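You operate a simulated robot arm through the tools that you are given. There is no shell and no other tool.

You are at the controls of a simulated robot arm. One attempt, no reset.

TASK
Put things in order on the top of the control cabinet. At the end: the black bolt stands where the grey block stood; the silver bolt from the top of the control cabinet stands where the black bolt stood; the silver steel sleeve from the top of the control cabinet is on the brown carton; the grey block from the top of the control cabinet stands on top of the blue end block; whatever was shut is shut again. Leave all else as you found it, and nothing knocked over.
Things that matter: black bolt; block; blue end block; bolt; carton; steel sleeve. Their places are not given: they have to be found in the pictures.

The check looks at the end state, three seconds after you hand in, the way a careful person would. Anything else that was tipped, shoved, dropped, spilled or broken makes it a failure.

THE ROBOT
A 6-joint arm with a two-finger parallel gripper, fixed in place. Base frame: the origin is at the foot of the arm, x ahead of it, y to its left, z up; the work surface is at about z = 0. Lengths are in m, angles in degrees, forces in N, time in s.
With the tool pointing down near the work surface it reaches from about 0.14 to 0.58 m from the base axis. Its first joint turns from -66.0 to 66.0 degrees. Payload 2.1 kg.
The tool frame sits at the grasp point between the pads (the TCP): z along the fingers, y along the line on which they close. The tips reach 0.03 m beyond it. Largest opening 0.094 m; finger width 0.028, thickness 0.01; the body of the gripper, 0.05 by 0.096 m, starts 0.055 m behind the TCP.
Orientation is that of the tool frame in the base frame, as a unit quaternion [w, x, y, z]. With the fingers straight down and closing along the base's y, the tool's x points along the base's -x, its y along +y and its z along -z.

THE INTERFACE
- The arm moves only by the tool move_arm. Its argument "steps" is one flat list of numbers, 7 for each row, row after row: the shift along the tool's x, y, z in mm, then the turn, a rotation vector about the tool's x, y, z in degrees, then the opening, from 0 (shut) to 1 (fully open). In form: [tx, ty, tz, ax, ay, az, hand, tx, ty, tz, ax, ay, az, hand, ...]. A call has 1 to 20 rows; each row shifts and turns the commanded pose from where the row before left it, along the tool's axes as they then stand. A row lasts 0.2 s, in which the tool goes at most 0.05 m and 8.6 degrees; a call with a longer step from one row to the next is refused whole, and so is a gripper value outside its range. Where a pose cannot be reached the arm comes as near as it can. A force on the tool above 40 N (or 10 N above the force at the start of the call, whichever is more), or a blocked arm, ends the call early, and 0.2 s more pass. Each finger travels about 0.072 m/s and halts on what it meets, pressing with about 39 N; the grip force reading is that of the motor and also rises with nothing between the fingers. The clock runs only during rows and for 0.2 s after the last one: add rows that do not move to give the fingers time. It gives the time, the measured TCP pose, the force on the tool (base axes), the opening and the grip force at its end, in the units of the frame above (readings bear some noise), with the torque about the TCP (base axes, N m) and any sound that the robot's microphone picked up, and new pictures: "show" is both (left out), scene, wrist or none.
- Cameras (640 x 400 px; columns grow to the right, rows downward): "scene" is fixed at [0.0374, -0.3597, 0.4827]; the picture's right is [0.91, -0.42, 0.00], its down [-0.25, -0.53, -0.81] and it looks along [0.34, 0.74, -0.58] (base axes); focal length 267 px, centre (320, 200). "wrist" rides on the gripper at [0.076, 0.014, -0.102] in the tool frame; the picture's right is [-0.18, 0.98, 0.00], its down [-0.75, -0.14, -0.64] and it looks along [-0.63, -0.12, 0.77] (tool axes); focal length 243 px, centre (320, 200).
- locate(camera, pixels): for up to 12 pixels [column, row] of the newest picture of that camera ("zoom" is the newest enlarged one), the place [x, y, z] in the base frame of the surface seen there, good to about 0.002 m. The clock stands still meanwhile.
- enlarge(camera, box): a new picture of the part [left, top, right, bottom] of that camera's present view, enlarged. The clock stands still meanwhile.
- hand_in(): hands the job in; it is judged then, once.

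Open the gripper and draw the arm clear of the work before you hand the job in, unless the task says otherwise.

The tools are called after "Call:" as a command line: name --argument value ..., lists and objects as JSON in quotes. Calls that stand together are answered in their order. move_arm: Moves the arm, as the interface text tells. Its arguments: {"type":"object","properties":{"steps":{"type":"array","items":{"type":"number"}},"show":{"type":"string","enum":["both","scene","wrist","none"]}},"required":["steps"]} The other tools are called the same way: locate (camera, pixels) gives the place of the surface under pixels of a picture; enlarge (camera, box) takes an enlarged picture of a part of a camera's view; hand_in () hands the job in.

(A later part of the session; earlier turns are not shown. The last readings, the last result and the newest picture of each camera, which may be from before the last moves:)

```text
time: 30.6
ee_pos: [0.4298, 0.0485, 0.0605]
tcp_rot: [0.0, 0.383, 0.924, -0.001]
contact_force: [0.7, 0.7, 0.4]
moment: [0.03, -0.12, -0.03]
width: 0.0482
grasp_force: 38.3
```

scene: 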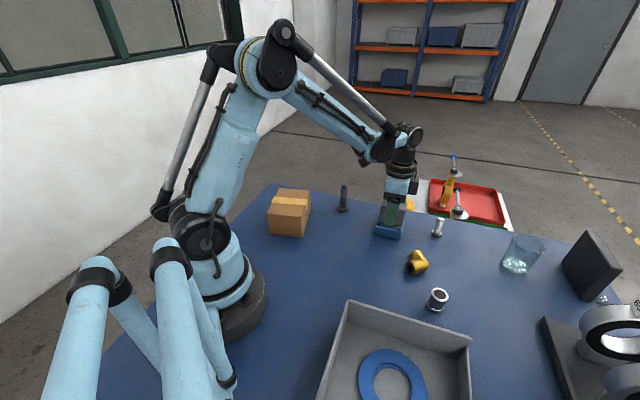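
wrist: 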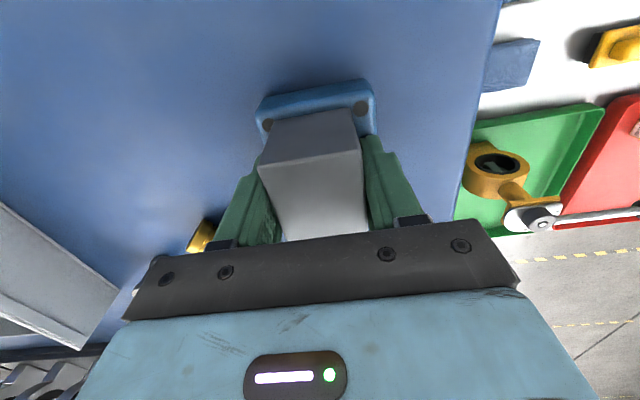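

The force is about zero, so the block is resting on the blue block. The fingertips are only a millimetre or so above the blue top, so I'll raise 0.5 mm and open slowly.

Call:
move_arm --steps '[0, 0, -0.5, 0, 0, 0, 0, 0, 0, 0, 0, 0, 0, 0.49, 0, 0, 0, 0, 0, 0, 0.53, 0, 0, 0, 0, 0, 0, 0.58, 0, 0, 0, 0, 0, 0, 0.64, 0, 0, 0, 0, 0, 0, 0.7, 0, 0, 0, 0, 0, 0, 0.7]' --show "both"

Call:
enlarge --camera "scene" --box '[360, 190, 420, 245]'

```text
time: 32.2
ee_pos: [0.4301, 0.0487, 0.0613]
tcp_rot: [0.0, 0.383, 0.924, 0.0]
contact_force: [-0.5, -0.5, 0.1]
moment: [0.01, -0.01, 0.0]
width: 0.0657
grasp_force: 0.0
```

scene: 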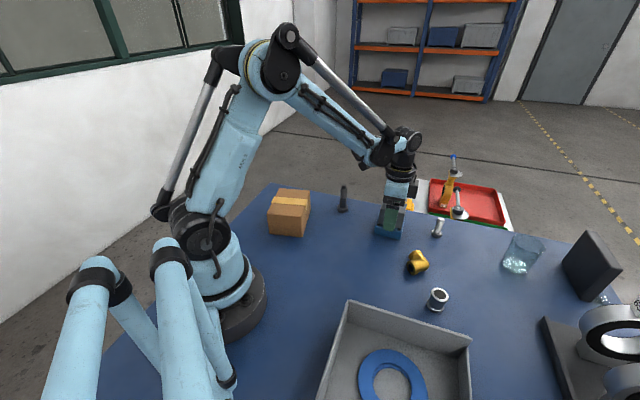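
wrist: 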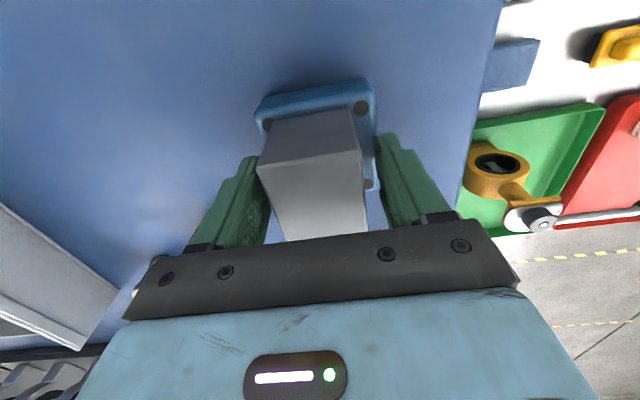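

```text
7.27 times, centred on (390, 218) of scene
```

zoom: 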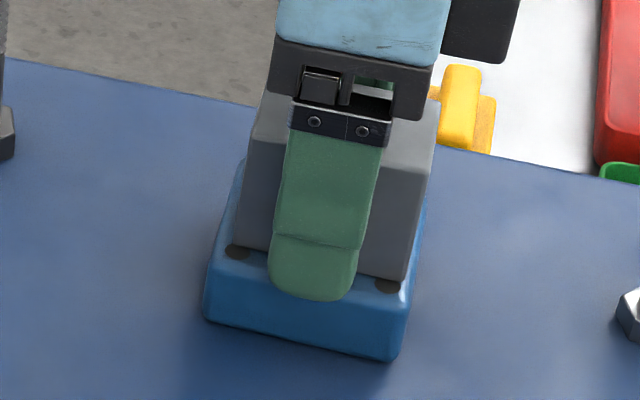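

The grey block stands on the blue block. I'll lift straight up, turn back to 0°, and move to hover over the black bolt to measure it.

Call:
move_arm --steps '[0, 0, -10, 0, 0, 0, 0.7, 0, 0, -20, 0, 0, 0, 0.7, 0, 0, -25, 0, 0, 0, 0.7, 0, 0, -25, 0, 0, 0, 0.7, 0, 0, -25, 0, 0, 0, 0.7, 0, 0, -5, 0, 0, -7.5, 0.7, 0, 0, -5, 0, 0, -7.5, 0.7, 0, 0, -5, 0, 0, -7.5, 0.7, 0, 0, -5, 0, 0, -7.5, 0.7, 0, 0, -5, 0, 0, -7.5, 0.7, 0, 0, -5, 0, 0, -7.5, 0.7, 17.5, 31, 0, 0, 0, 0, 0.7, 17.5, 31, 0, 0, 0, 0, 0.7, 17.5, 31, 0, 0, 0, 0, 0.7, 17.5, 32, 0, 0, 0, 0, 0.7, 0, 0, 0, 0, 0, 0, 0.7, 0, 0, 0, 0, 0, 0, 0.7]' --show "both"

Call:
enlarge --camera "wrist" --box '[240, 30, 480, 180]'

Call:
enlarge --camera "scene" --box '[320, 170, 460, 260]'

```text
time: 35.8
ee_pos: [0.3594, 0.1724, 0.1962]
tcp_rot: [0.0, 0.0, 1.0, 0.0]
contact_force: [0.4, -0.1, 0.0]
moment: [0.01, -0.01, -0.01]
width: 0.0659
grasp_force: 0.0
```

scene: 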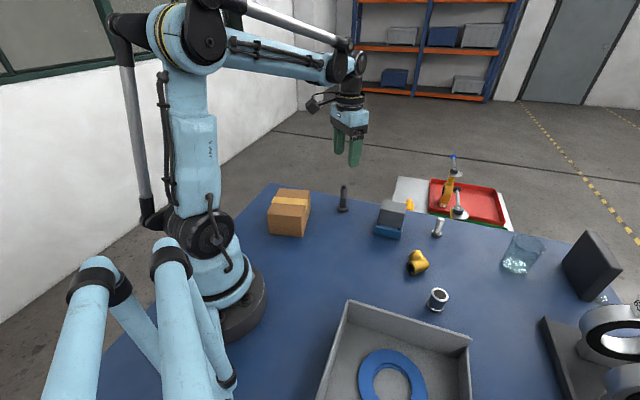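
wrist: 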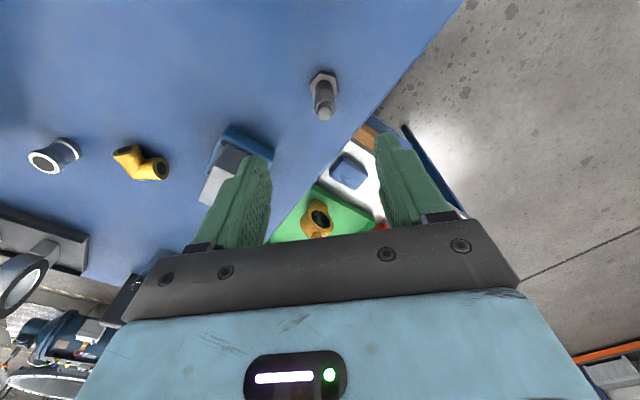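

```text
2.67 times, centred on (360, 105) of wrist
```

zoom: 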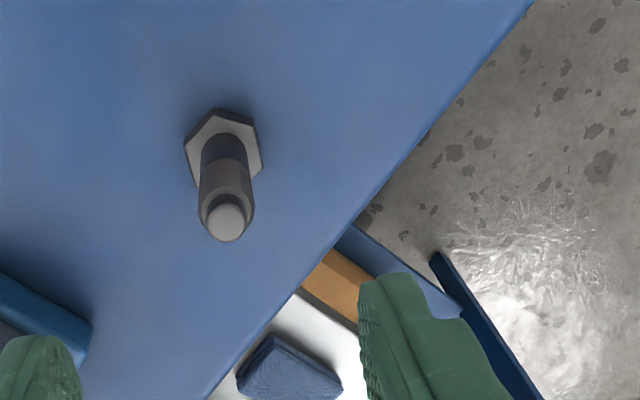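

```text
4.44 times, centred on (390, 215) of scene
```

zoom: 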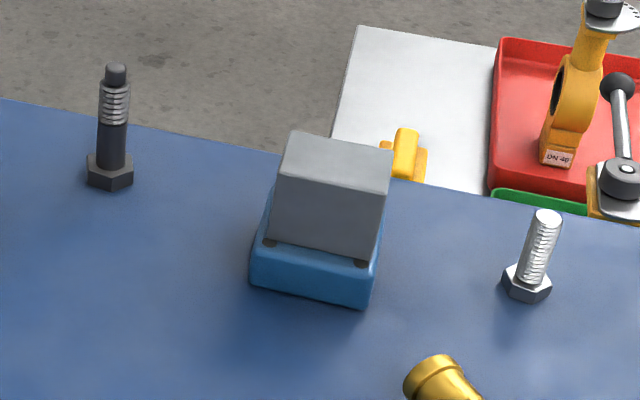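

The grey block stands squarely on the blue one. In the wrist view the black bolt's tip is at (325,113) and its head around (323,84); I'll locate several of its points.

Call:
locate --camera "wrist" --pixels '[[325, 113], [325, 110], [325, 117], [320, 112], [329, 112], [311, 86], [322, 74], [335, 78], [337, 92], [325, 100], [324, 92], [313, 97]]'

Call:
locate --camera "zoom" --pixels '[[115, 70], [115, 95], [113, 120], [112, 145], [98, 115], [127, 115], [89, 160], [132, 165], [110, 175], [108, 187], [545, 215], [530, 285]]'

```text
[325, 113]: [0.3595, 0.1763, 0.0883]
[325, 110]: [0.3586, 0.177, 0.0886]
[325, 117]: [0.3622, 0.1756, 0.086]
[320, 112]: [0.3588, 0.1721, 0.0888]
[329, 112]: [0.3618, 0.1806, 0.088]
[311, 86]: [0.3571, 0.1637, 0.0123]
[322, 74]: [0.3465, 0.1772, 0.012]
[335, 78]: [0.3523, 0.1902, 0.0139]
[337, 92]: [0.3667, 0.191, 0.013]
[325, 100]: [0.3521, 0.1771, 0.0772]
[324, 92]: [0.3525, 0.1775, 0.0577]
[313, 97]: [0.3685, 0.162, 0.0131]
```

```text
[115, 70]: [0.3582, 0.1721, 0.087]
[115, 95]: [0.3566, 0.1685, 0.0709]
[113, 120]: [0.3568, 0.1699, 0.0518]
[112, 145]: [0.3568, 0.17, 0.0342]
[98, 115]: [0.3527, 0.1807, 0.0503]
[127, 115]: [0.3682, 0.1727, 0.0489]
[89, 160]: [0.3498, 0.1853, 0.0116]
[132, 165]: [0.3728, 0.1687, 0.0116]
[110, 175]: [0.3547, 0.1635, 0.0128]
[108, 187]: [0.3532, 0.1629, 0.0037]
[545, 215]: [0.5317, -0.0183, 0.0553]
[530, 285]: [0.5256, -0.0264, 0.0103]
```

The bolt axis is at (0.3603, 0.1765), radius about 8 mm, head 12 mm high, top at 0.088. I'll shift 3 mm in y and descend to z ≈ 0.052, keeping the tips above the head.

Call:
move_arm --steps '[0.2, 3, 15, 0, 0, 0, 0.7, 0, 0, 20, 0, 0, 0, 0.7, 0, 0, 20, 0, 0, 0, 0.7, 0, 0, 20, 0, 0, 0, 0.6, 0, 0, 20, 0, 0, 0, 0.5, 0, 0, 20, 0, 0, 0, 0.5, 0, 0, 15, 0, 0, 0, 0.5, 0, 0, 14, 0, 0, 0, 0.5, 0, 0, 0, 0, 0, 0, 0.5]' --show "both"

Call:
enlarge --camera "wrist" --box '[220, 80, 420, 240]'

```text
time: 37.8
ee_pos: [0.3608, 0.1769, 0.0531]
tcp_rot: [0.0, 0.0, 1.0, 0.0]
contact_force: [0.3, 0.4, 0.7]
moment: [0.01, 0.02, 0.0]
width: 0.0471
grasp_force: 0.0
```

scene: 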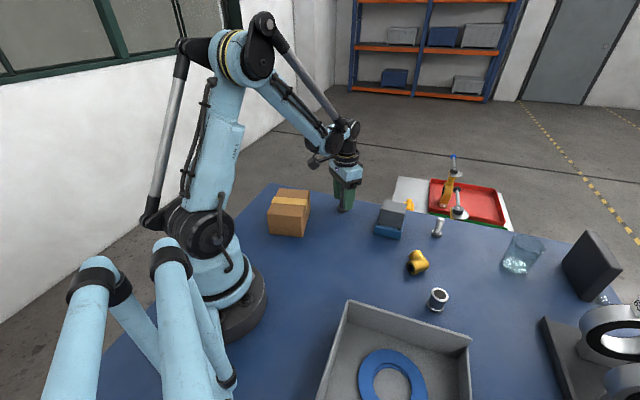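
wrist: 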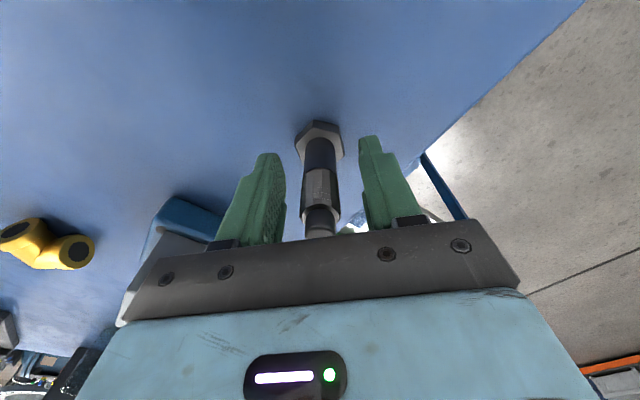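

```text
2.50 times, centred on (320, 160) of wrist
```

zoom: 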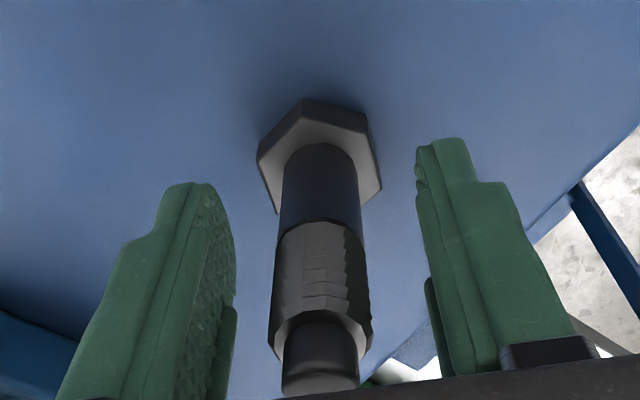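

The bolt is centred between the fingers. I'll close on it and wait.

Call:
move_arm --steps '[0, 0, 0, 0, 0, 0, 0.3, 0, 0, 0, 0, 0, 0, 0.15, 0, 0, 0, 0, 0, 0, 0, 0, 0, 0, 0, 0, 0, 0, 0, 0, 0, 0, 0, 0, 0]' --show "wrist"

Call:
enlarge --camera "wrist" --box '[220, 80, 420, 240]'

```text
time: 39.0
ee_pos: [0.3598, 0.1766, 0.0539]
tcp_rot: [0.0, 0.0, 1.0, 0.001]
contact_force: [-0.2, 0.2, 0.5]
moment: [-0.12, 0.0, -0.02]
width: 0.0193
grasp_force: 39.0
```

wrist: 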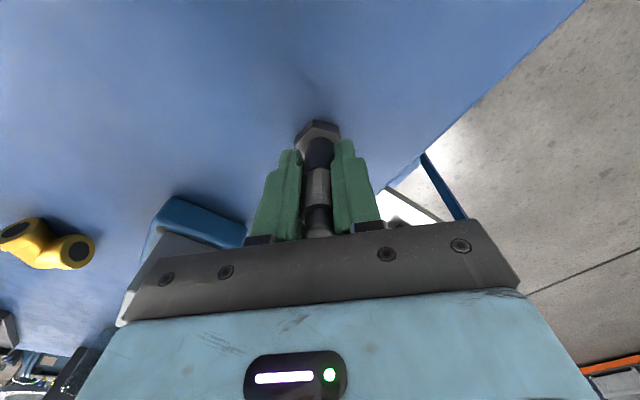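

```text
2.50 times, centred on (320, 160) of wrist
```

zoom: 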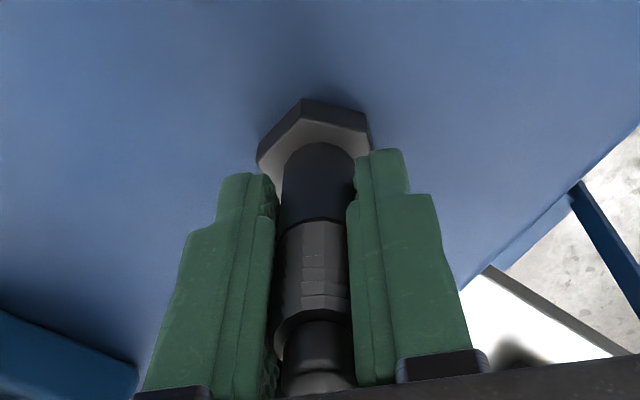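

The bolt is gripped (19 mm, 39 N). I'll lift slowly 12 mm first and check it comes along straight.

Call:
move_arm --steps '[0, 0, -2, 0, 0, 0, 0, 0, 0, -3, 0, 0, 0, 0, 0, 0, -4, 0, 0, 0, 0, 0, 0, -3, 0, 0, 0, 0, 0, 0, 0, 0, 0, 0, 0]' --show "wrist"

Call:
enlarge --camera "scene" --box '[300, 150, 400, 230]'

```text
time: 40.2
ee_pos: [0.3609, 0.1756, 0.064]
tcp_rot: [0.0, 0.0, 1.0, 0.0]
contact_force: [0.8, 1.1, -2.5]
moment: [0.04, -0.02, -0.02]
width: 0.0193
grasp_force: 39.5
```

wrist: 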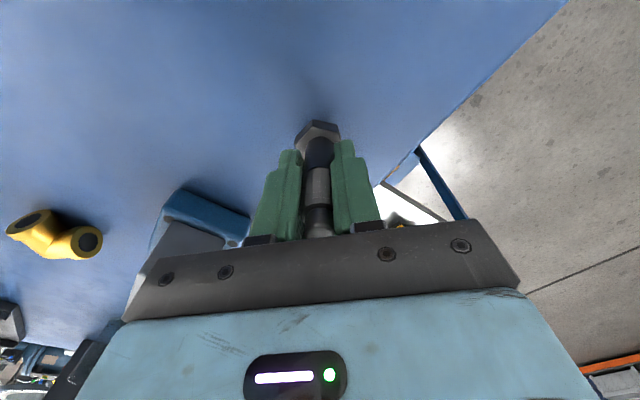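

```text
5.00 times, centred on (350, 190) of scene
```

zoom: 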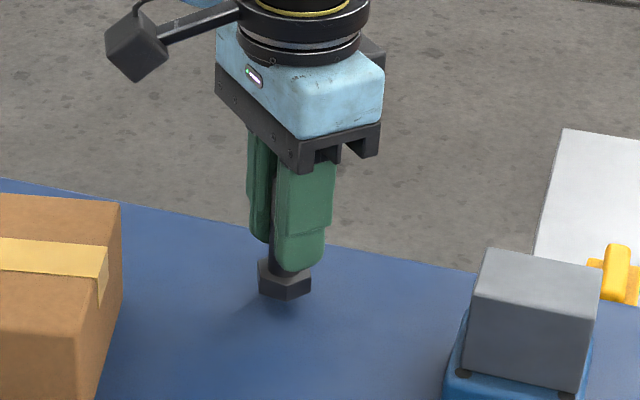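

The bolt hangs straight (−2.5 N). I'll lift another 110 mm and carry it over to the grey block's old place (0.290, -0.1487), well above everything.

Call:
move_arm --steps '[0, 0, -8, 0, 0, 0, 0, 0, 0, -15, 0, 0, 0, 0, 0, 0, -20, 0, 0, 0, 0, 0, 0, -25, 0, 0, 0, 0, 0, 0, -22, 0, 0, 0, 0, 0, 0, -20, 0, 0, 0, 0, 1.7, -8, 0, 0, 0, 0, 0, 3.9, -18, 0, 0, 0, 0, 0, 5.6, -26, 0, 0, 0, 0, 0, 6.05, -28, 0, 0, 0, 0, 0, 6.05, -28, 0, 0, 0, 0, 0, 6.05, -28, 0, 0, 0, 0, 0, 6.05, -28, 0, 0, 0, 0, 0, 6.05, -28, 0, 0, 0, 0, 0, 6.05, -28, 0, 0, 0, 0, 0, 6.05, -28, 0, 0, 0, 0, 0, 6.05, -28, 0, 0, 0, 0, 0, 5.2, -24, 0, 0, 0, 0, 0, 3.5, -16, 0, 0, 0, 0, 0, 2.0, -9.2, 0, 0, 0, 0, 0]' --show "both"

```text
time: 44.4
ee_pos: [0.29, -0.1482, 0.1738]
tcp_rot: [0.0, 0.0, 1.0, 0.0]
contact_force: [0.0, 0.4, -2.2]
moment: [0.0, 0.02, 0.03]
width: 0.0192
grasp_force: 39.4
```

scene: 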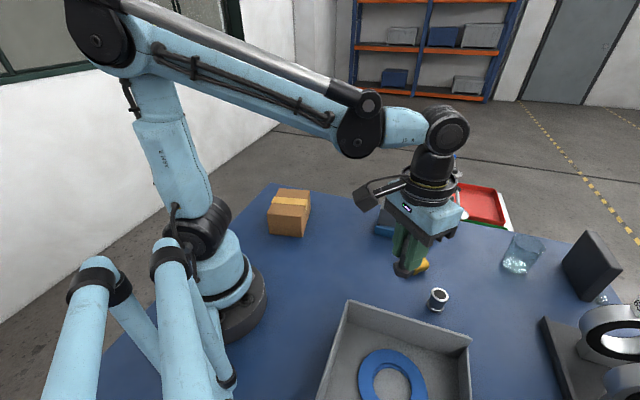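
wrist: 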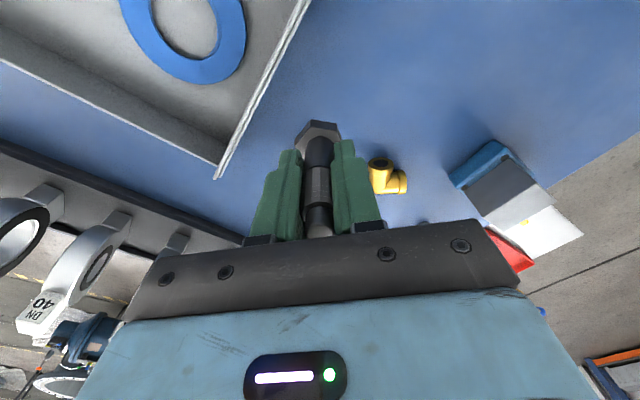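

The bolt is above the target and held. I'll descend 118 mm, leaving about 4 mm, then feel for contact.

Call:
move_arm --steps '[0, 0, 10, 0, 0, 0, 0, 0, 0, 18, 0, 0, 0, 0, 0, 0, 20, 0, 0, 0, 0, 0, 0, 20, 0, 0, 0, 0, 0, 0, 20, 0, 0, 0, 0, 0, 0, 14, 0, 0, 0, 0, 0, 0, 8, 0, 0, 0, 0, 0, 0, 5, 0, 0, 0, 0, 0, 0, 3, 0, 0, 0, 0, 0, 0, 0, 0, 0, 0, 0]' --show "both"

Call:
enlarge --camera "scene" --box '[340, 230, 480, 330]'

```text
time: 46.6
ee_pos: [0.2902, -0.1491, 0.0552]
tcp_rot: [0.0, 0.0, 1.0, -0.001]
contact_force: [0.0, 0.4, -2.1]
moment: [0.04, -0.02, -0.02]
width: 0.0191
grasp_force: 39.4
```

scene: 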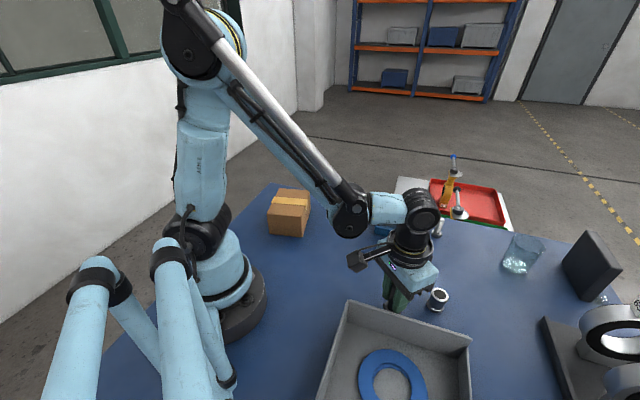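
wrist: 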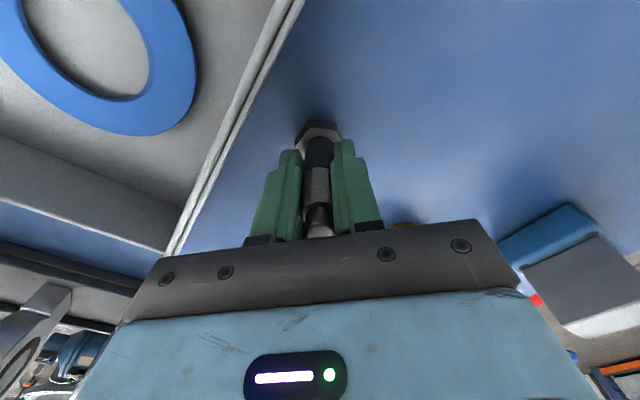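

```text
4.00 times, centred on (410, 280) of scene
```

zoom: 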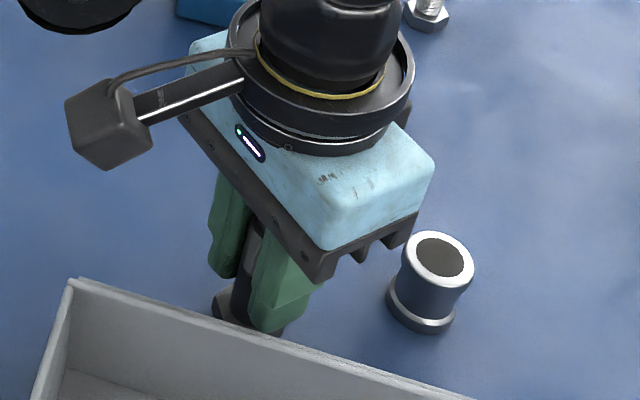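

I'm about 4 mm above the surface. Stepping down slowly until the force changes.

Call:
move_arm --steps '[0, 0, 1.5, 0, 0, 0, 0, 0, 0, 1, 0, 0, 0, 0, 0, 0, 0, 0, 0, 0, 0]' --show "none"

Call:
move_arm --steps '[0, 0, 0.8, 0, 0, 0, 0, 0, 0, 0, 0, 0, 0, 0]' --show "none"

Call:
move_arm --steps '[0, 0, 0.6, 0, 0, 0, 0, 0, 0, 0, 0, 0, 0, 0]' --show "none"

```text
time: 47.4
ee_pos: [0.2894, -0.149, 0.0532]
tcp_rot: [0.0, 0.001, 1.0, 0.0]
contact_force: [-1.9, 1.2, 31.8]
moment: [0.0, 0.01, -0.17]
width: 0.0195
grasp_force: 39.6
```

```text
time: 48.0
ee_pos: [0.2897, -0.1476, 0.0531]
tcp_rot: [0.001, 0.0, 1.0, 0.0]
contact_force: [1.2, -0.1, 28.9]
moment: [0.08, -0.05, -0.1]
width: 0.0193
grasp_force: 39.1
```

```text
time: 48.6
ee_pos: [0.2896, -0.1489, 0.052]
tcp_rot: [0.0, 0.0, 1.0, 0.0]
contact_force: [4.4, 1.4, 28.7]
moment: [0.1, -0.08, -0.1]
width: 0.0194
grasp_force: 38.9
```

Contact was reached at Fz ≈ +30 N (the bolt slid up slightly in the grip). I'll back off 1 mm to relax before opening.

Call:
move_arm --steps '[0, 0, -0.6, 0, 0, 0, 0, 0, 0, 0, 0, 0, 0, 0]' --show "wrist"

Call:
enlarge --camera "wrist" --box '[220, 80, 420, 240]'

```text
time: 49.2
ee_pos: [0.2895, -0.149, 0.0526]
tcp_rot: [-0.001, 0.0, 1.0, -0.001]
contact_force: [0.5, -0.6, -2.4]
moment: [0.0, -0.01, 0.0]
width: 0.0194
grasp_force: 39.1
```

wrist: 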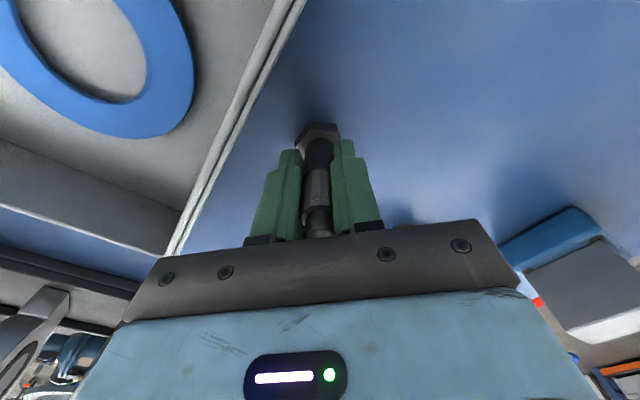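

```text
2.50 times, centred on (320, 160) of wrist
```

zoom: 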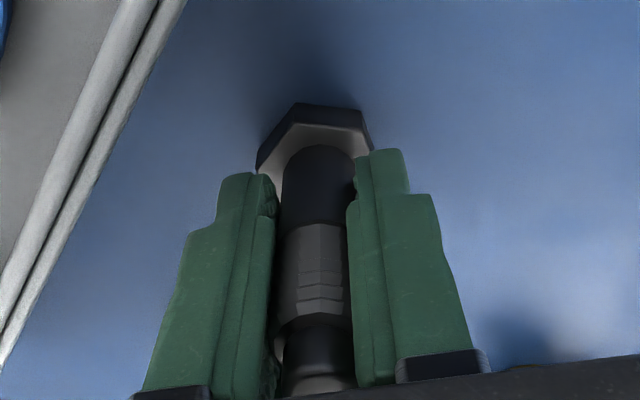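

Fz is −2.4 N, so the bolt hangs a fraction of a millimetre up. I'll lower 0.3 mm and then open slowly.

Call:
move_arm --steps '[0, 0, 0.3, 0, 0, 0, 0, 0, 0, 0, 0, 0, 0, 0]' --show "none"

```text
time: 49.8
ee_pos: [0.2899, -0.1492, 0.0518]
tcp_rot: [0.001, 0.001, 1.0, 0.0]
contact_force: [-1.0, -0.3, 5.9]
moment: [0.0, 0.0, -0.03]
width: 0.0193
grasp_force: 38.9
```

The bolt now rests lightly on the surface (+5.9 N). I'll open slowly to about 47 mm.

Call:
move_arm --steps '[0, 0, 0, 0, 0, 0, 0.17, 0, 0, 0, 0, 0, 0, 0.2, 0, 0, 0, 0, 0, 0, 0.24, 0, 0, 0, 0, 0, 0, 0.3, 0, 0, 0, 0, 0, 0, 0.38, 0, 0, 0, 0, 0, 0, 0.46, 0, 0, 0, 0, 0, 0, 0.5, 0, 0, 0, 0, 0, 0, 0.5]' --show "both"

Call:
enlarge --camera "wrist" --box '[220, 80, 420, 240]'

```text
time: 51.6
ee_pos: [0.2893, -0.1493, 0.0532]
tcp_rot: [0.0, 0.0, 1.0, 0.0]
contact_force: [-0.4, 0.3, -0.1]
moment: [0.0, 0.03, 0.0]
width: 0.0471
grasp_force: 0.0
```

scene: 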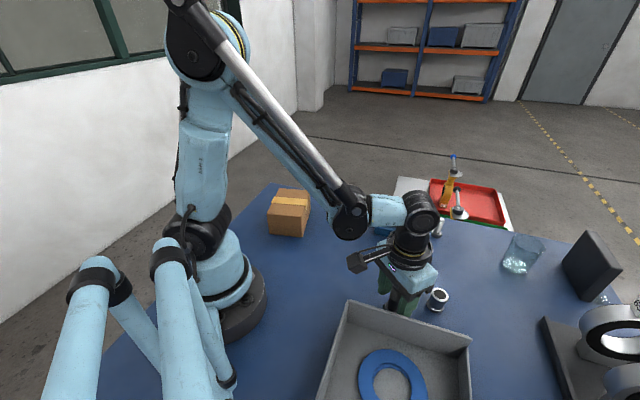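
wrist: 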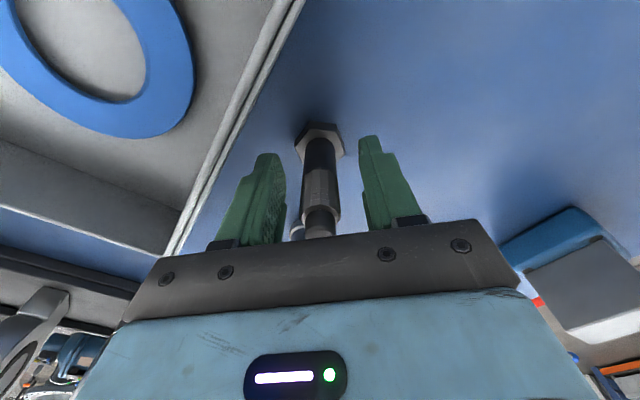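

```text
2.50 times, centred on (320, 160) of wrist
```

zoom: 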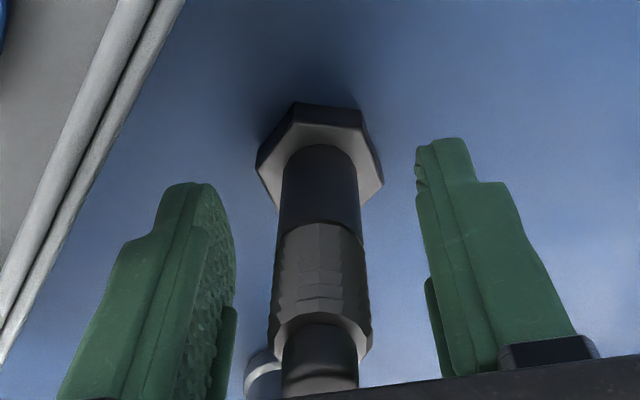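

The black bolt stands upright in the grey block's place. I'll lift straight up, turn to -60° (keeping the camera and body clear of the bolt), and hover over the sleeve.

Call:
move_arm --steps '[0, 0, -5, 0, 0, 0, 0.5, 0, 0, -12, 0, 0, 0, 0.5, 0, 0, -20, 0, 0, 0, 0.5, 0, 0, -25, 0, 0, 0, 0.5, 0, 0, -28, 0, 0, 0, 0.5, 0, 0, -28, 0, 0, 0, 0.5, 0, 0, -28, 0, 0, 0, 0.5, 0, 0, 0, 0, 0, 7.5, 0.6, 0, 0, 0, 0, 0, 7.5, 0.6, 0, 0, 0, 0, 0, 7.5, 0.6, 0, 0, 0, 0, 0, 7.5, 0.6, 0, 0, 0, 0, 0, 7.5, 0.6, 0, 0, 0, 0, 0, 7.5, 0.6, 0, 0, 0, 0, 0, 7.5, 0.6, 0, 0, 0, 0, 0, 7.5, 0.6, -22.2, 19.4, 0, 0, 0, 0, 0.6, -22.2, 19.4, 0, 0, 0, 0, 0.6, -22.2, 19.4, 0, 0, 0, 0, 0.6, 0, 0, 0, 0, 0, 0, 0.6, 0, 0, 0, 0, 0, 0, 0.6]' --show "both"

Call:
enlarge --camera "wrist" --box '[240, 30, 480, 180]'

Call:
enlarge --camera "scene" --box '[350, 230, 490, 330]'

```text
time: 55.8
ee_pos: [0.376, -0.1771, 0.197]
tcp_rot: [0.0, 0.5, 0.866, 0.0]
contact_force: [-0.2, -0.1, 0.2]
moment: [0.01, -0.01, -0.01]
width: 0.0565
grasp_force: 0.0
```

scene: 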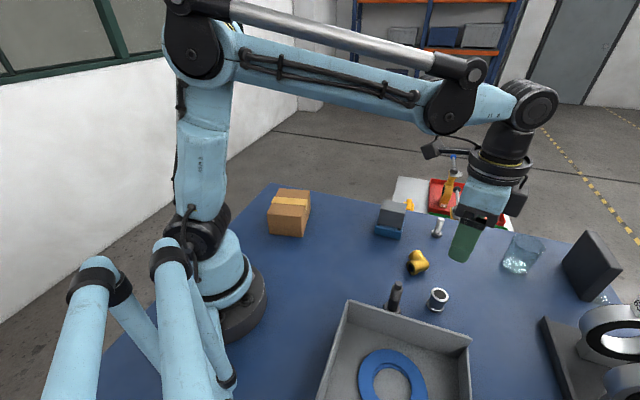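
wrist: 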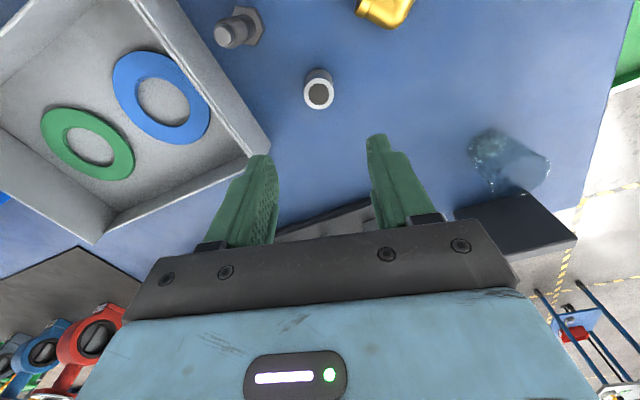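

```text
2.67 times, centred on (360, 105) of wrist
```

zoom: 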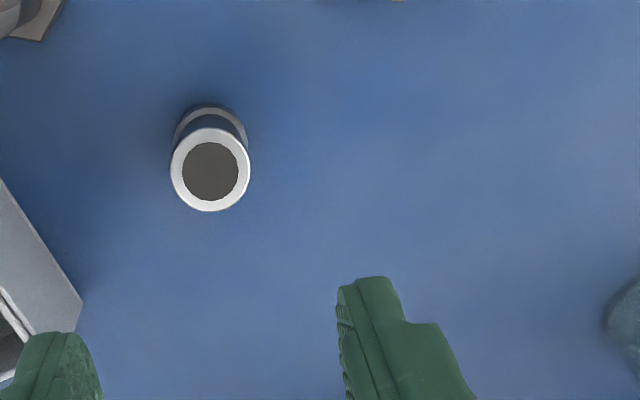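

```text
4.00 times, centred on (420, 280) of scene
```

zoom: 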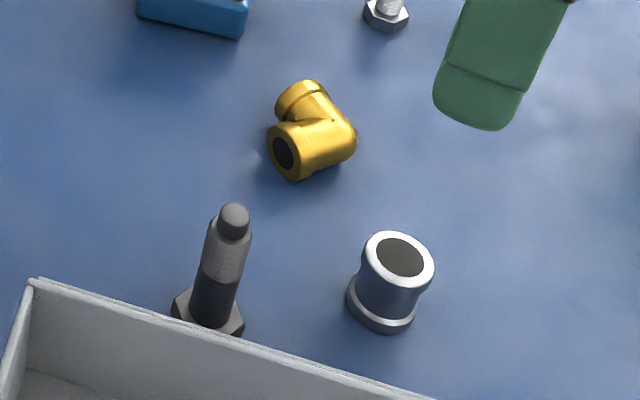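

The black bolt stands upright in the new place. In the wrist view the sleeve ring is centred at (319,94); I'll locate the rim and the placed bolt.

Call:
locate --camera "wrist" --pixels '[[306, 94], [332, 94], [319, 82], [319, 107], [309, 74], [330, 76], [319, 71], [223, 38], [244, 12], [262, 22], [260, 43], [319, 94]]'

Call:
locate --camera "zoom" --pixels '[[367, 255], [431, 262], [400, 235], [398, 277], [350, 290], [382, 331], [412, 315], [385, 300], [233, 215], [210, 300], [175, 300], [241, 325]]'

```text
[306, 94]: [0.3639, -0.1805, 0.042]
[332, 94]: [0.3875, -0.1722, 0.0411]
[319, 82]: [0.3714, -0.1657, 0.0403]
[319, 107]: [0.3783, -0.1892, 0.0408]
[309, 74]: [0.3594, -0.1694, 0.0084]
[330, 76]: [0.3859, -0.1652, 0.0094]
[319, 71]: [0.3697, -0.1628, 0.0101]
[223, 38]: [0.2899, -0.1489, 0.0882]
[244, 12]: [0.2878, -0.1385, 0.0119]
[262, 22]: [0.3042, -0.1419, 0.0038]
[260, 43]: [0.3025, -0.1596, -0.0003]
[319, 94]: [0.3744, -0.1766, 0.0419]
```

```text
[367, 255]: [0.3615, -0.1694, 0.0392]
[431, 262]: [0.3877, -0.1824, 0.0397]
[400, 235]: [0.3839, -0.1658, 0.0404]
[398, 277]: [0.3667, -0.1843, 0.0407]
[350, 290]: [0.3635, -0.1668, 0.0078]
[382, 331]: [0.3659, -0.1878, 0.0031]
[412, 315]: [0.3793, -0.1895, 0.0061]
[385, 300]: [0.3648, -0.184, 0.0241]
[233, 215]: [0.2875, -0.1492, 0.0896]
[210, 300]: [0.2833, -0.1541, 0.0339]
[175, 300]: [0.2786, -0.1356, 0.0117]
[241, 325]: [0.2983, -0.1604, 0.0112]
```

The bolt is at (0.290, -0.149), as intended. The sleeve centre is (0.3751, -0.1764), top 0.041. I'll take one more still pose reading to resolve the noise.

Call:
move_arm --steps '[0, 0, 0, 0, 0, 0, 0.6]' --show "none"

Call:
move_arm --steps '[0, 0, 0, 0, 0, 0, 0.6]' --show "none"

```text
time: 56.2
ee_pos: [0.377, -0.1779, 0.1982]
tcp_rot: [0.0, 0.5, 0.866, -0.001]
contact_force: [0.7, -0.6, -0.1]
moment: [-0.03, -0.01, 0.02]
width: 0.0561
grasp_force: 0.0
```

```text
time: 56.6
ee_pos: [0.3757, -0.1772, 0.1984]
tcp_rot: [-0.001, 0.5, 0.866, 0.0]
contact_force: [-1.0, -1.3, -0.5]
moment: [0.05, 0.02, -0.02]
width: 0.0565
grasp_force: 0.0
```

The average pose is (0.3762, -0.1774). I'll correct by about 1 mm and descend to z ≈ 0.036 around the sleeve.

Call:
move_arm --steps '[1.4, -0.5, 12, 0, 0, 0, 0.6, 0, 0, 22, 0, 0, 0, 0.6, 0, 0, 25, 0, 0, 0, 0.6, 0, 0, 25, 0, 0, 0, 0.6, 0, 0, 25, 0, 0, 0, 0.6, 0, 0, 20, 0, 0, 0, 0.6, 0, 0, 14, 0, 0, 0, 0.6, 0, 0, 12, 0, 0, 0, 0.6, 0, 0, 7, 0, 0, 0, 0.6, 0, 0, 0, 0, 0, 0, 0.6]' --show "both"

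Call:
enlarge --camera "wrist" --box '[200, 80, 440, 240]'

```text
time: 58.8
ee_pos: [0.373, -0.1778, 0.0369]
tcp_rot: [0.0, 0.501, 0.866, 0.0]
contact_force: [-0.6, 0.7, 0.9]
moment: [0.01, 0.02, -0.02]
width: 0.0565
grasp_force: 0.1
```

scene: 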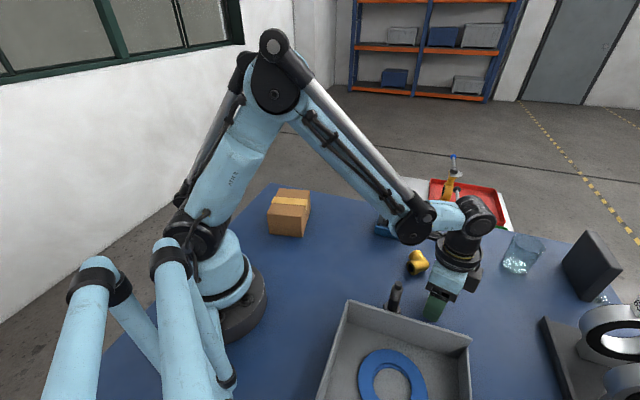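
wrist: 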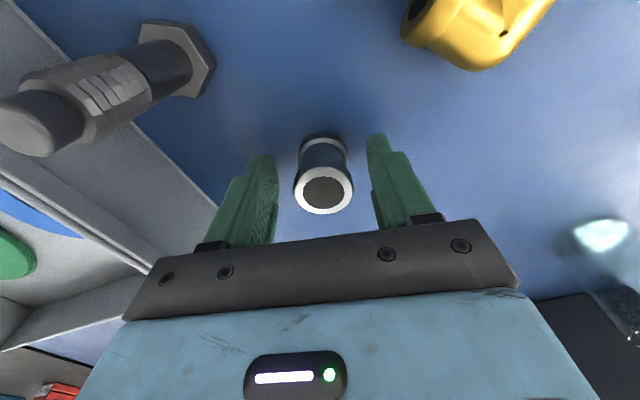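

```text
2.50 times, centred on (320, 160) of wrist
```

zoom: 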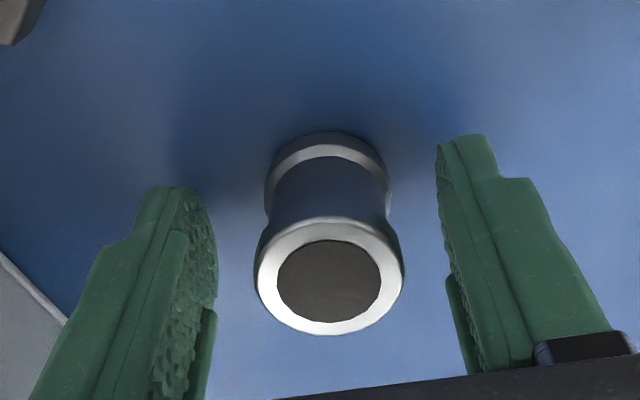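

The sleeve is centred between the fingers. I'll close and wait.

Call:
move_arm --steps '[0, 0, 0, 0, 0, 0, 0.4, 0, 0, 0, 0, 0, 0, 0.2, 0, 0, 0, 0, 0, 0, 0, 0, 0, 0, 0, 0, 0, 0, 0, 0, 0, 0, 0, 0, 0]' --show "none"

Call:
enlarge --camera "wrist" --box '[200, 80, 440, 240]'

```text
time: 60.0
ee_pos: [0.3732, -0.1764, 0.0367]
tcp_rot: [0.0, 0.5, 0.866, 0.0]
contact_force: [0.0, -1.0, -0.3]
moment: [0.01, 0.01, 0.02]
width: 0.0305
grasp_force: 39.2
```

```text
2.50 times, centred on (320, 160) of wrist
```

zoom: 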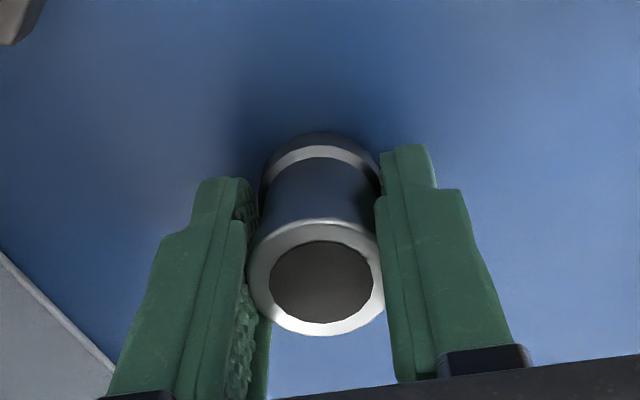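

The sleeve is gripped (30.5 mm, 39 N). I'll lift slowly 12 mm and check.

Call:
move_arm --steps '[0, 0, -2, 0, 0, 0, 0, 0, 0, -3, 0, 0, 0, 0, 0, 0, -4, 0, 0, 0, 0, 0, 0, -3, 0, 0, 0, 0, 0, 0, 0, 0, 0, 0, 0]' --show "wrist"

Call:
enlarge --camera "wrist" --box '[200, 80, 440, 240]'

```text
time: 61.2
ee_pos: [0.3718, -0.1775, 0.0477]
tcp_rot: [0.0, 0.501, 0.865, -0.001]
contact_force: [-0.4, 0.2, -0.9]
moment: [-0.01, 0.0, 0.0]
width: 0.0302
grasp_force: 38.9
```

wrist: 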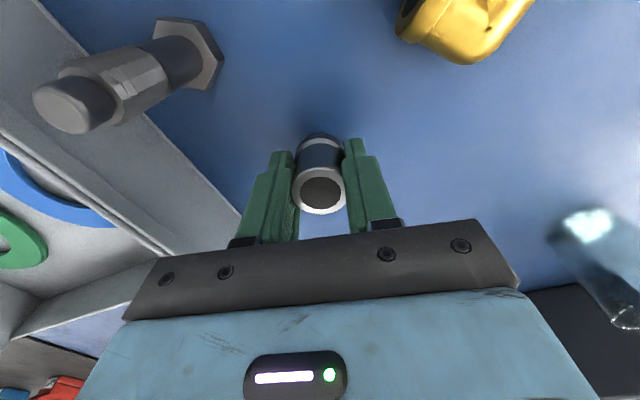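

```text
2.50 times, centred on (320, 160) of wrist
```

zoom: 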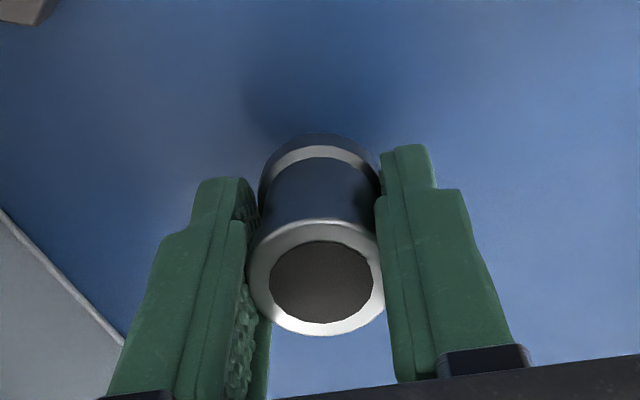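

The sleeve is held steadily. Before transport, I'll measure the carton top precisely in a scene enlargement.

Call:
enlarge --camera "scene" --box '[250, 175, 330, 245]'

```text
5.71 times, centred on (290, 210) of scene
```

zoom: 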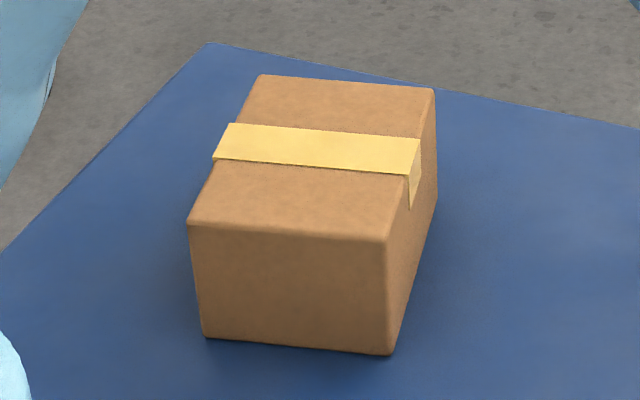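

The carton top is clear: corners at zoom (262,77), (432,90), (386,238) and (192,222). I'll locate the corners and the surface.

Call:
locate --camera "zoom" --pixels '[[264, 79], [428, 91], [384, 236], [194, 220], [315, 150], [290, 195], [340, 110], [240, 140], [400, 155], [300, 205], [290, 290], [388, 300]]'

```text
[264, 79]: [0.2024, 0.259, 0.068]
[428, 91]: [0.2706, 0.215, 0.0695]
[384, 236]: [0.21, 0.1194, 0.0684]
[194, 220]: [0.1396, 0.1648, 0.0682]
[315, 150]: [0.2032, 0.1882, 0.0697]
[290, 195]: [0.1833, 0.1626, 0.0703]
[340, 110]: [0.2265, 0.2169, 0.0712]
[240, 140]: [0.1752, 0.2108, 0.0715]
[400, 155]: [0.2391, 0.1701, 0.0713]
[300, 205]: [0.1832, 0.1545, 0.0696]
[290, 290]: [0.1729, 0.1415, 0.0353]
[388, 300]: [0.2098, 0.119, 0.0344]
```

The carton top centre is (0.205, 0.189) at z ≈ 0.070. I'll lift the sleeve to z ≈ 0.2 and turn the tool to +15° for the carry.

Call:
move_arm --steps '[0, 0, -8, 0, 0, 0, 0, 0, 0, -18, 0, 0, 0, 0, 0, 0, -28, 0, 0, 0, 0, 0, 0, -32, 0, 0, 0, 0, 0, 0, -35, 0, 0, 0, 0, 0, 0, -30, 0, 0, 0, 0, 0, 0, 0, 0, 0, -7.5, 0, 0, 0, 0, 0, 0, -7.5, 0, 0, 0, 0, 0, 0, -7.5, 0, 0, 0, 0, 0, 0, -7.5, 0, 0, 0, 0, 0, 0, -7.5, 0, 0, 0, 0, 0, 0, -7.5, 0, 0, 0, 0, 0, 0, -7.5, 0, 0, 0, 0, 0, 0, -7.5, 0, 0, 0, 0, 0, 0, -7.5, 0, 0, 0, 0, 0, 0, -7.5, 0, 0, 0, 0, 0, 0, 0, 0]' --show "wrist"

```text
time: 64.8
ee_pos: [0.3723, -0.1767, 0.1995]
tcp_rot: [0.0, -0.132, 0.991, 0.0]
contact_force: [0.6, -0.4, -0.6]
moment: [-0.04, 0.01, -0.01]
width: 0.0302
grasp_force: 39.1
```

wrist: 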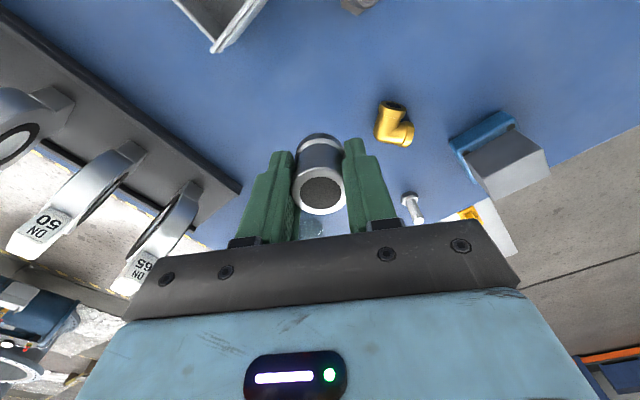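

The sleeve is still held, ψ = +15°, position (0.3723, -0.1767, 0.1995). Now I'll carry it over to above the carton centre.

Call:
move_arm --steps '[1.4, 8, 0, 0, 0, 0, 0, 3.1, 18, 0, 0, 0, 0, 0, 4.8, 28, 0, 0, 0, 0, 0, 5.82, 34, 0, 0, 0, 0, 0, 5.82, 34, 0, 0, 0, 0, 0, 5.82, 34, 0, 0, 0, 0, 0, 5.82, 34, 0, 0, 0, 0, 0, 5.82, 34, 0, 0, 0, 0, 0, 5.82, 34, 0, 0, 0, 0, 0, 5.82, 34, 0, 0, 0, 0, 0, 5.82, 34, 0, 0, 0, 0, 0, 5.1, 30, 0, 0, 0, 0, 0, 3.8, 22, 0, 0, 0, 0, 0, 2.05, 12, 0, 0, 0, 0, 0, 1.1, 6.35, 0, 0, 0, 0, 0, 0, 0, 0, 0, 0, 0, 0, 0, 0, 0, 0, 0, 0, 0]' --show "both"

```text
time: 68.4
ee_pos: [0.2063, 0.1889, 0.1998]
tcp_rot: [0.0, -0.13, 0.991, 0.0]
contact_force: [0.1, -0.5, -0.4]
moment: [-0.02, 0.01, 0.0]
width: 0.0304
grasp_force: 39.0
```

scene: 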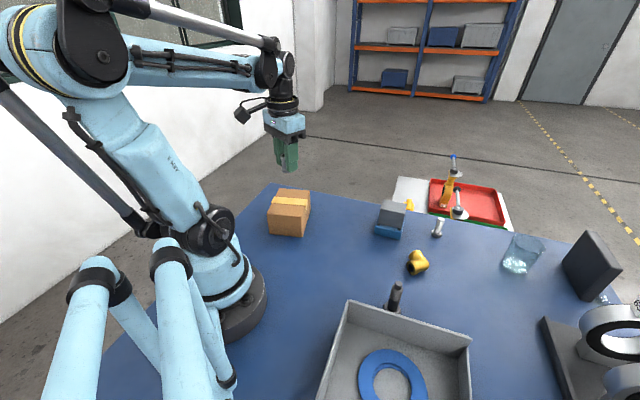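
wrist: 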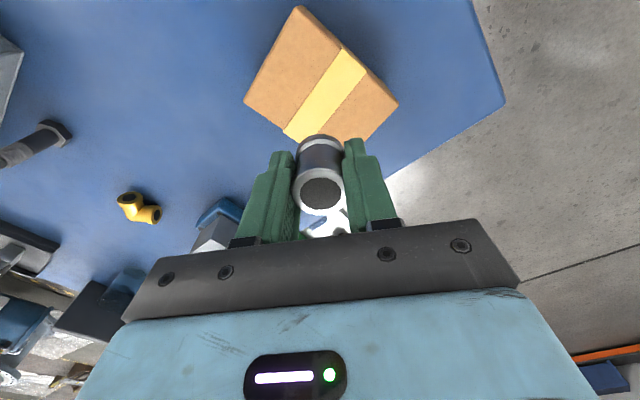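

It is above the carton. I'll descend 88 mm, leaving about 5 mm, then check.

Call:
move_arm --steps '[0, 0, 8, 0, 0, 0, 0, 0, 0, 14, 0, 0, 0, 0, 0, 0, 18, 0, 0, 0, 0, 0, 0, 18, 0, 0, 0, 0, 0, 0, 14, 0, 0, 0, 0, 0, 0, 9, 0, 0, 0, 0, 0, 0, 5, 0, 0, 0, 0, 0, 0, 2, 0, 0, 0, 0, 0, 0, 0, 0, 0, 0, 0]' --show "both"

Call:
enlarge --camera "scene" --box '[240, 150, 340, 250]'

```text
time: 70.4
ee_pos: [0.204, 0.1882, 0.1126]
tcp_rot: [0.0, -0.13, 0.991, 0.001]
contact_force: [0.0, 0.1, -0.4]
moment: [0.0, 0.04, -0.02]
width: 0.0302
grasp_force: 39.3
```

scene: 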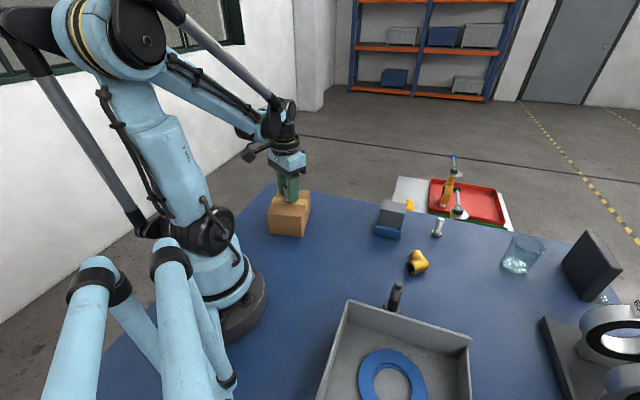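
wrist: 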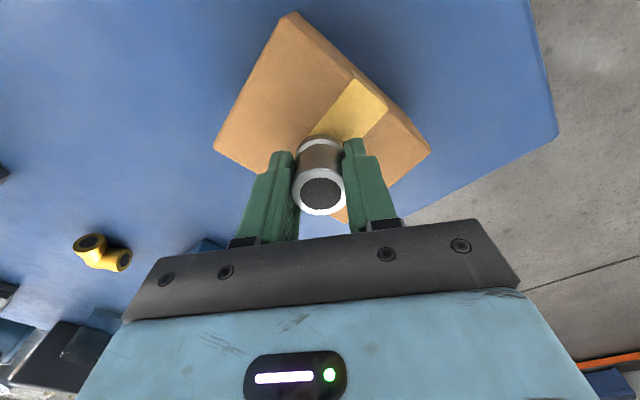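

```text
4.00 times, centred on (290, 200) of scene
```

zoom: 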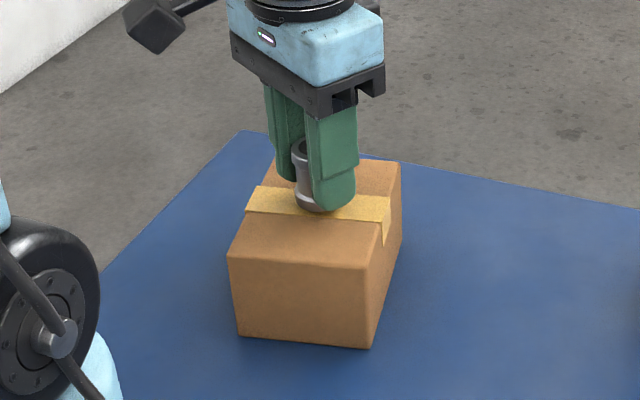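

The sleeve is centred over the tape, close to the carton top. I'll step down 2.5 mm.

Call:
move_arm --steps '[0, 0, 1.5, 0, 0, 0, 0, 0, 0, 1, 0, 0, 0, 0, 0, 0, 0, 0, 0, 0, 0]' --show "none"

```text
time: 71.2
ee_pos: [0.2045, 0.1884, 0.1093]
tcp_rot: [0.0, -0.13, 0.991, 0.0]
contact_force: [-0.8, -0.4, -0.9]
moment: [-0.03, 0.02, -0.03]
width: 0.0306
grasp_force: 39.0
```

No contact yet at z ≈ 0.109. Stepping down 0.8 mm.

Call:
move_arm --steps '[0, 0, 0.8, 0, 0, 0, 0, 0, 0, 0, 0, 0, 0, 0]' --show "none"

```text
time: 71.8
ee_pos: [0.2049, 0.1891, 0.1086]
tcp_rot: [0.0, -0.131, 0.991, -0.001]
contact_force: [0.1, -0.1, -1.3]
moment: [0.0, 0.0, -0.02]
width: 0.0304
grasp_force: 39.1
```

Still no contact at commanded 0.1084. Another 0.7 mm.

Call:
move_arm --steps '[0, 0, 0.7, 0, 0, 0, 0, 0, 0, 0, 0, 0, 0, 0]' --show "none"

```text
time: 72.4
ee_pos: [0.2049, 0.1885, 0.1079]
tcp_rot: [0.0, -0.13, 0.992, 0.0]
contact_force: [0.0, -0.5, -0.2]
moment: [-0.01, 0.04, -0.03]
width: 0.0301
grasp_force: 38.8
```

Still free at 0.1077. Another 0.6 mm.

Call:
move_arm --steps '[0, 0, 0.6, 0, 0, 0, 0, 0, 0, 0, 0, 0, 0, 0]' --show "none"

```text
time: 73.0
ee_pos: [0.2049, 0.1882, 0.107]
tcp_rot: [0.0, -0.13, 0.991, 0.0]
contact_force: [0.0, 0.1, -1.5]
moment: [0.03, -0.01, -0.05]
width: 0.0305
grasp_force: 39.1
```

Still free at 0.1071. Another 0.6 mm.

Call:
move_arm --steps '[0, 0, 0.6, 0, 0, 0, 0, 0, 0, 0, 0, 0, 0, 0]' --show "none"

```text
time: 73.6
ee_pos: [0.2036, 0.1876, 0.1056]
tcp_rot: [-0.001, -0.13, 0.991, 0.0]
contact_force: [-1.9, -0.8, 4.8]
moment: [-0.05, 0.01, -0.03]
width: 0.0303
grasp_force: 38.8
```

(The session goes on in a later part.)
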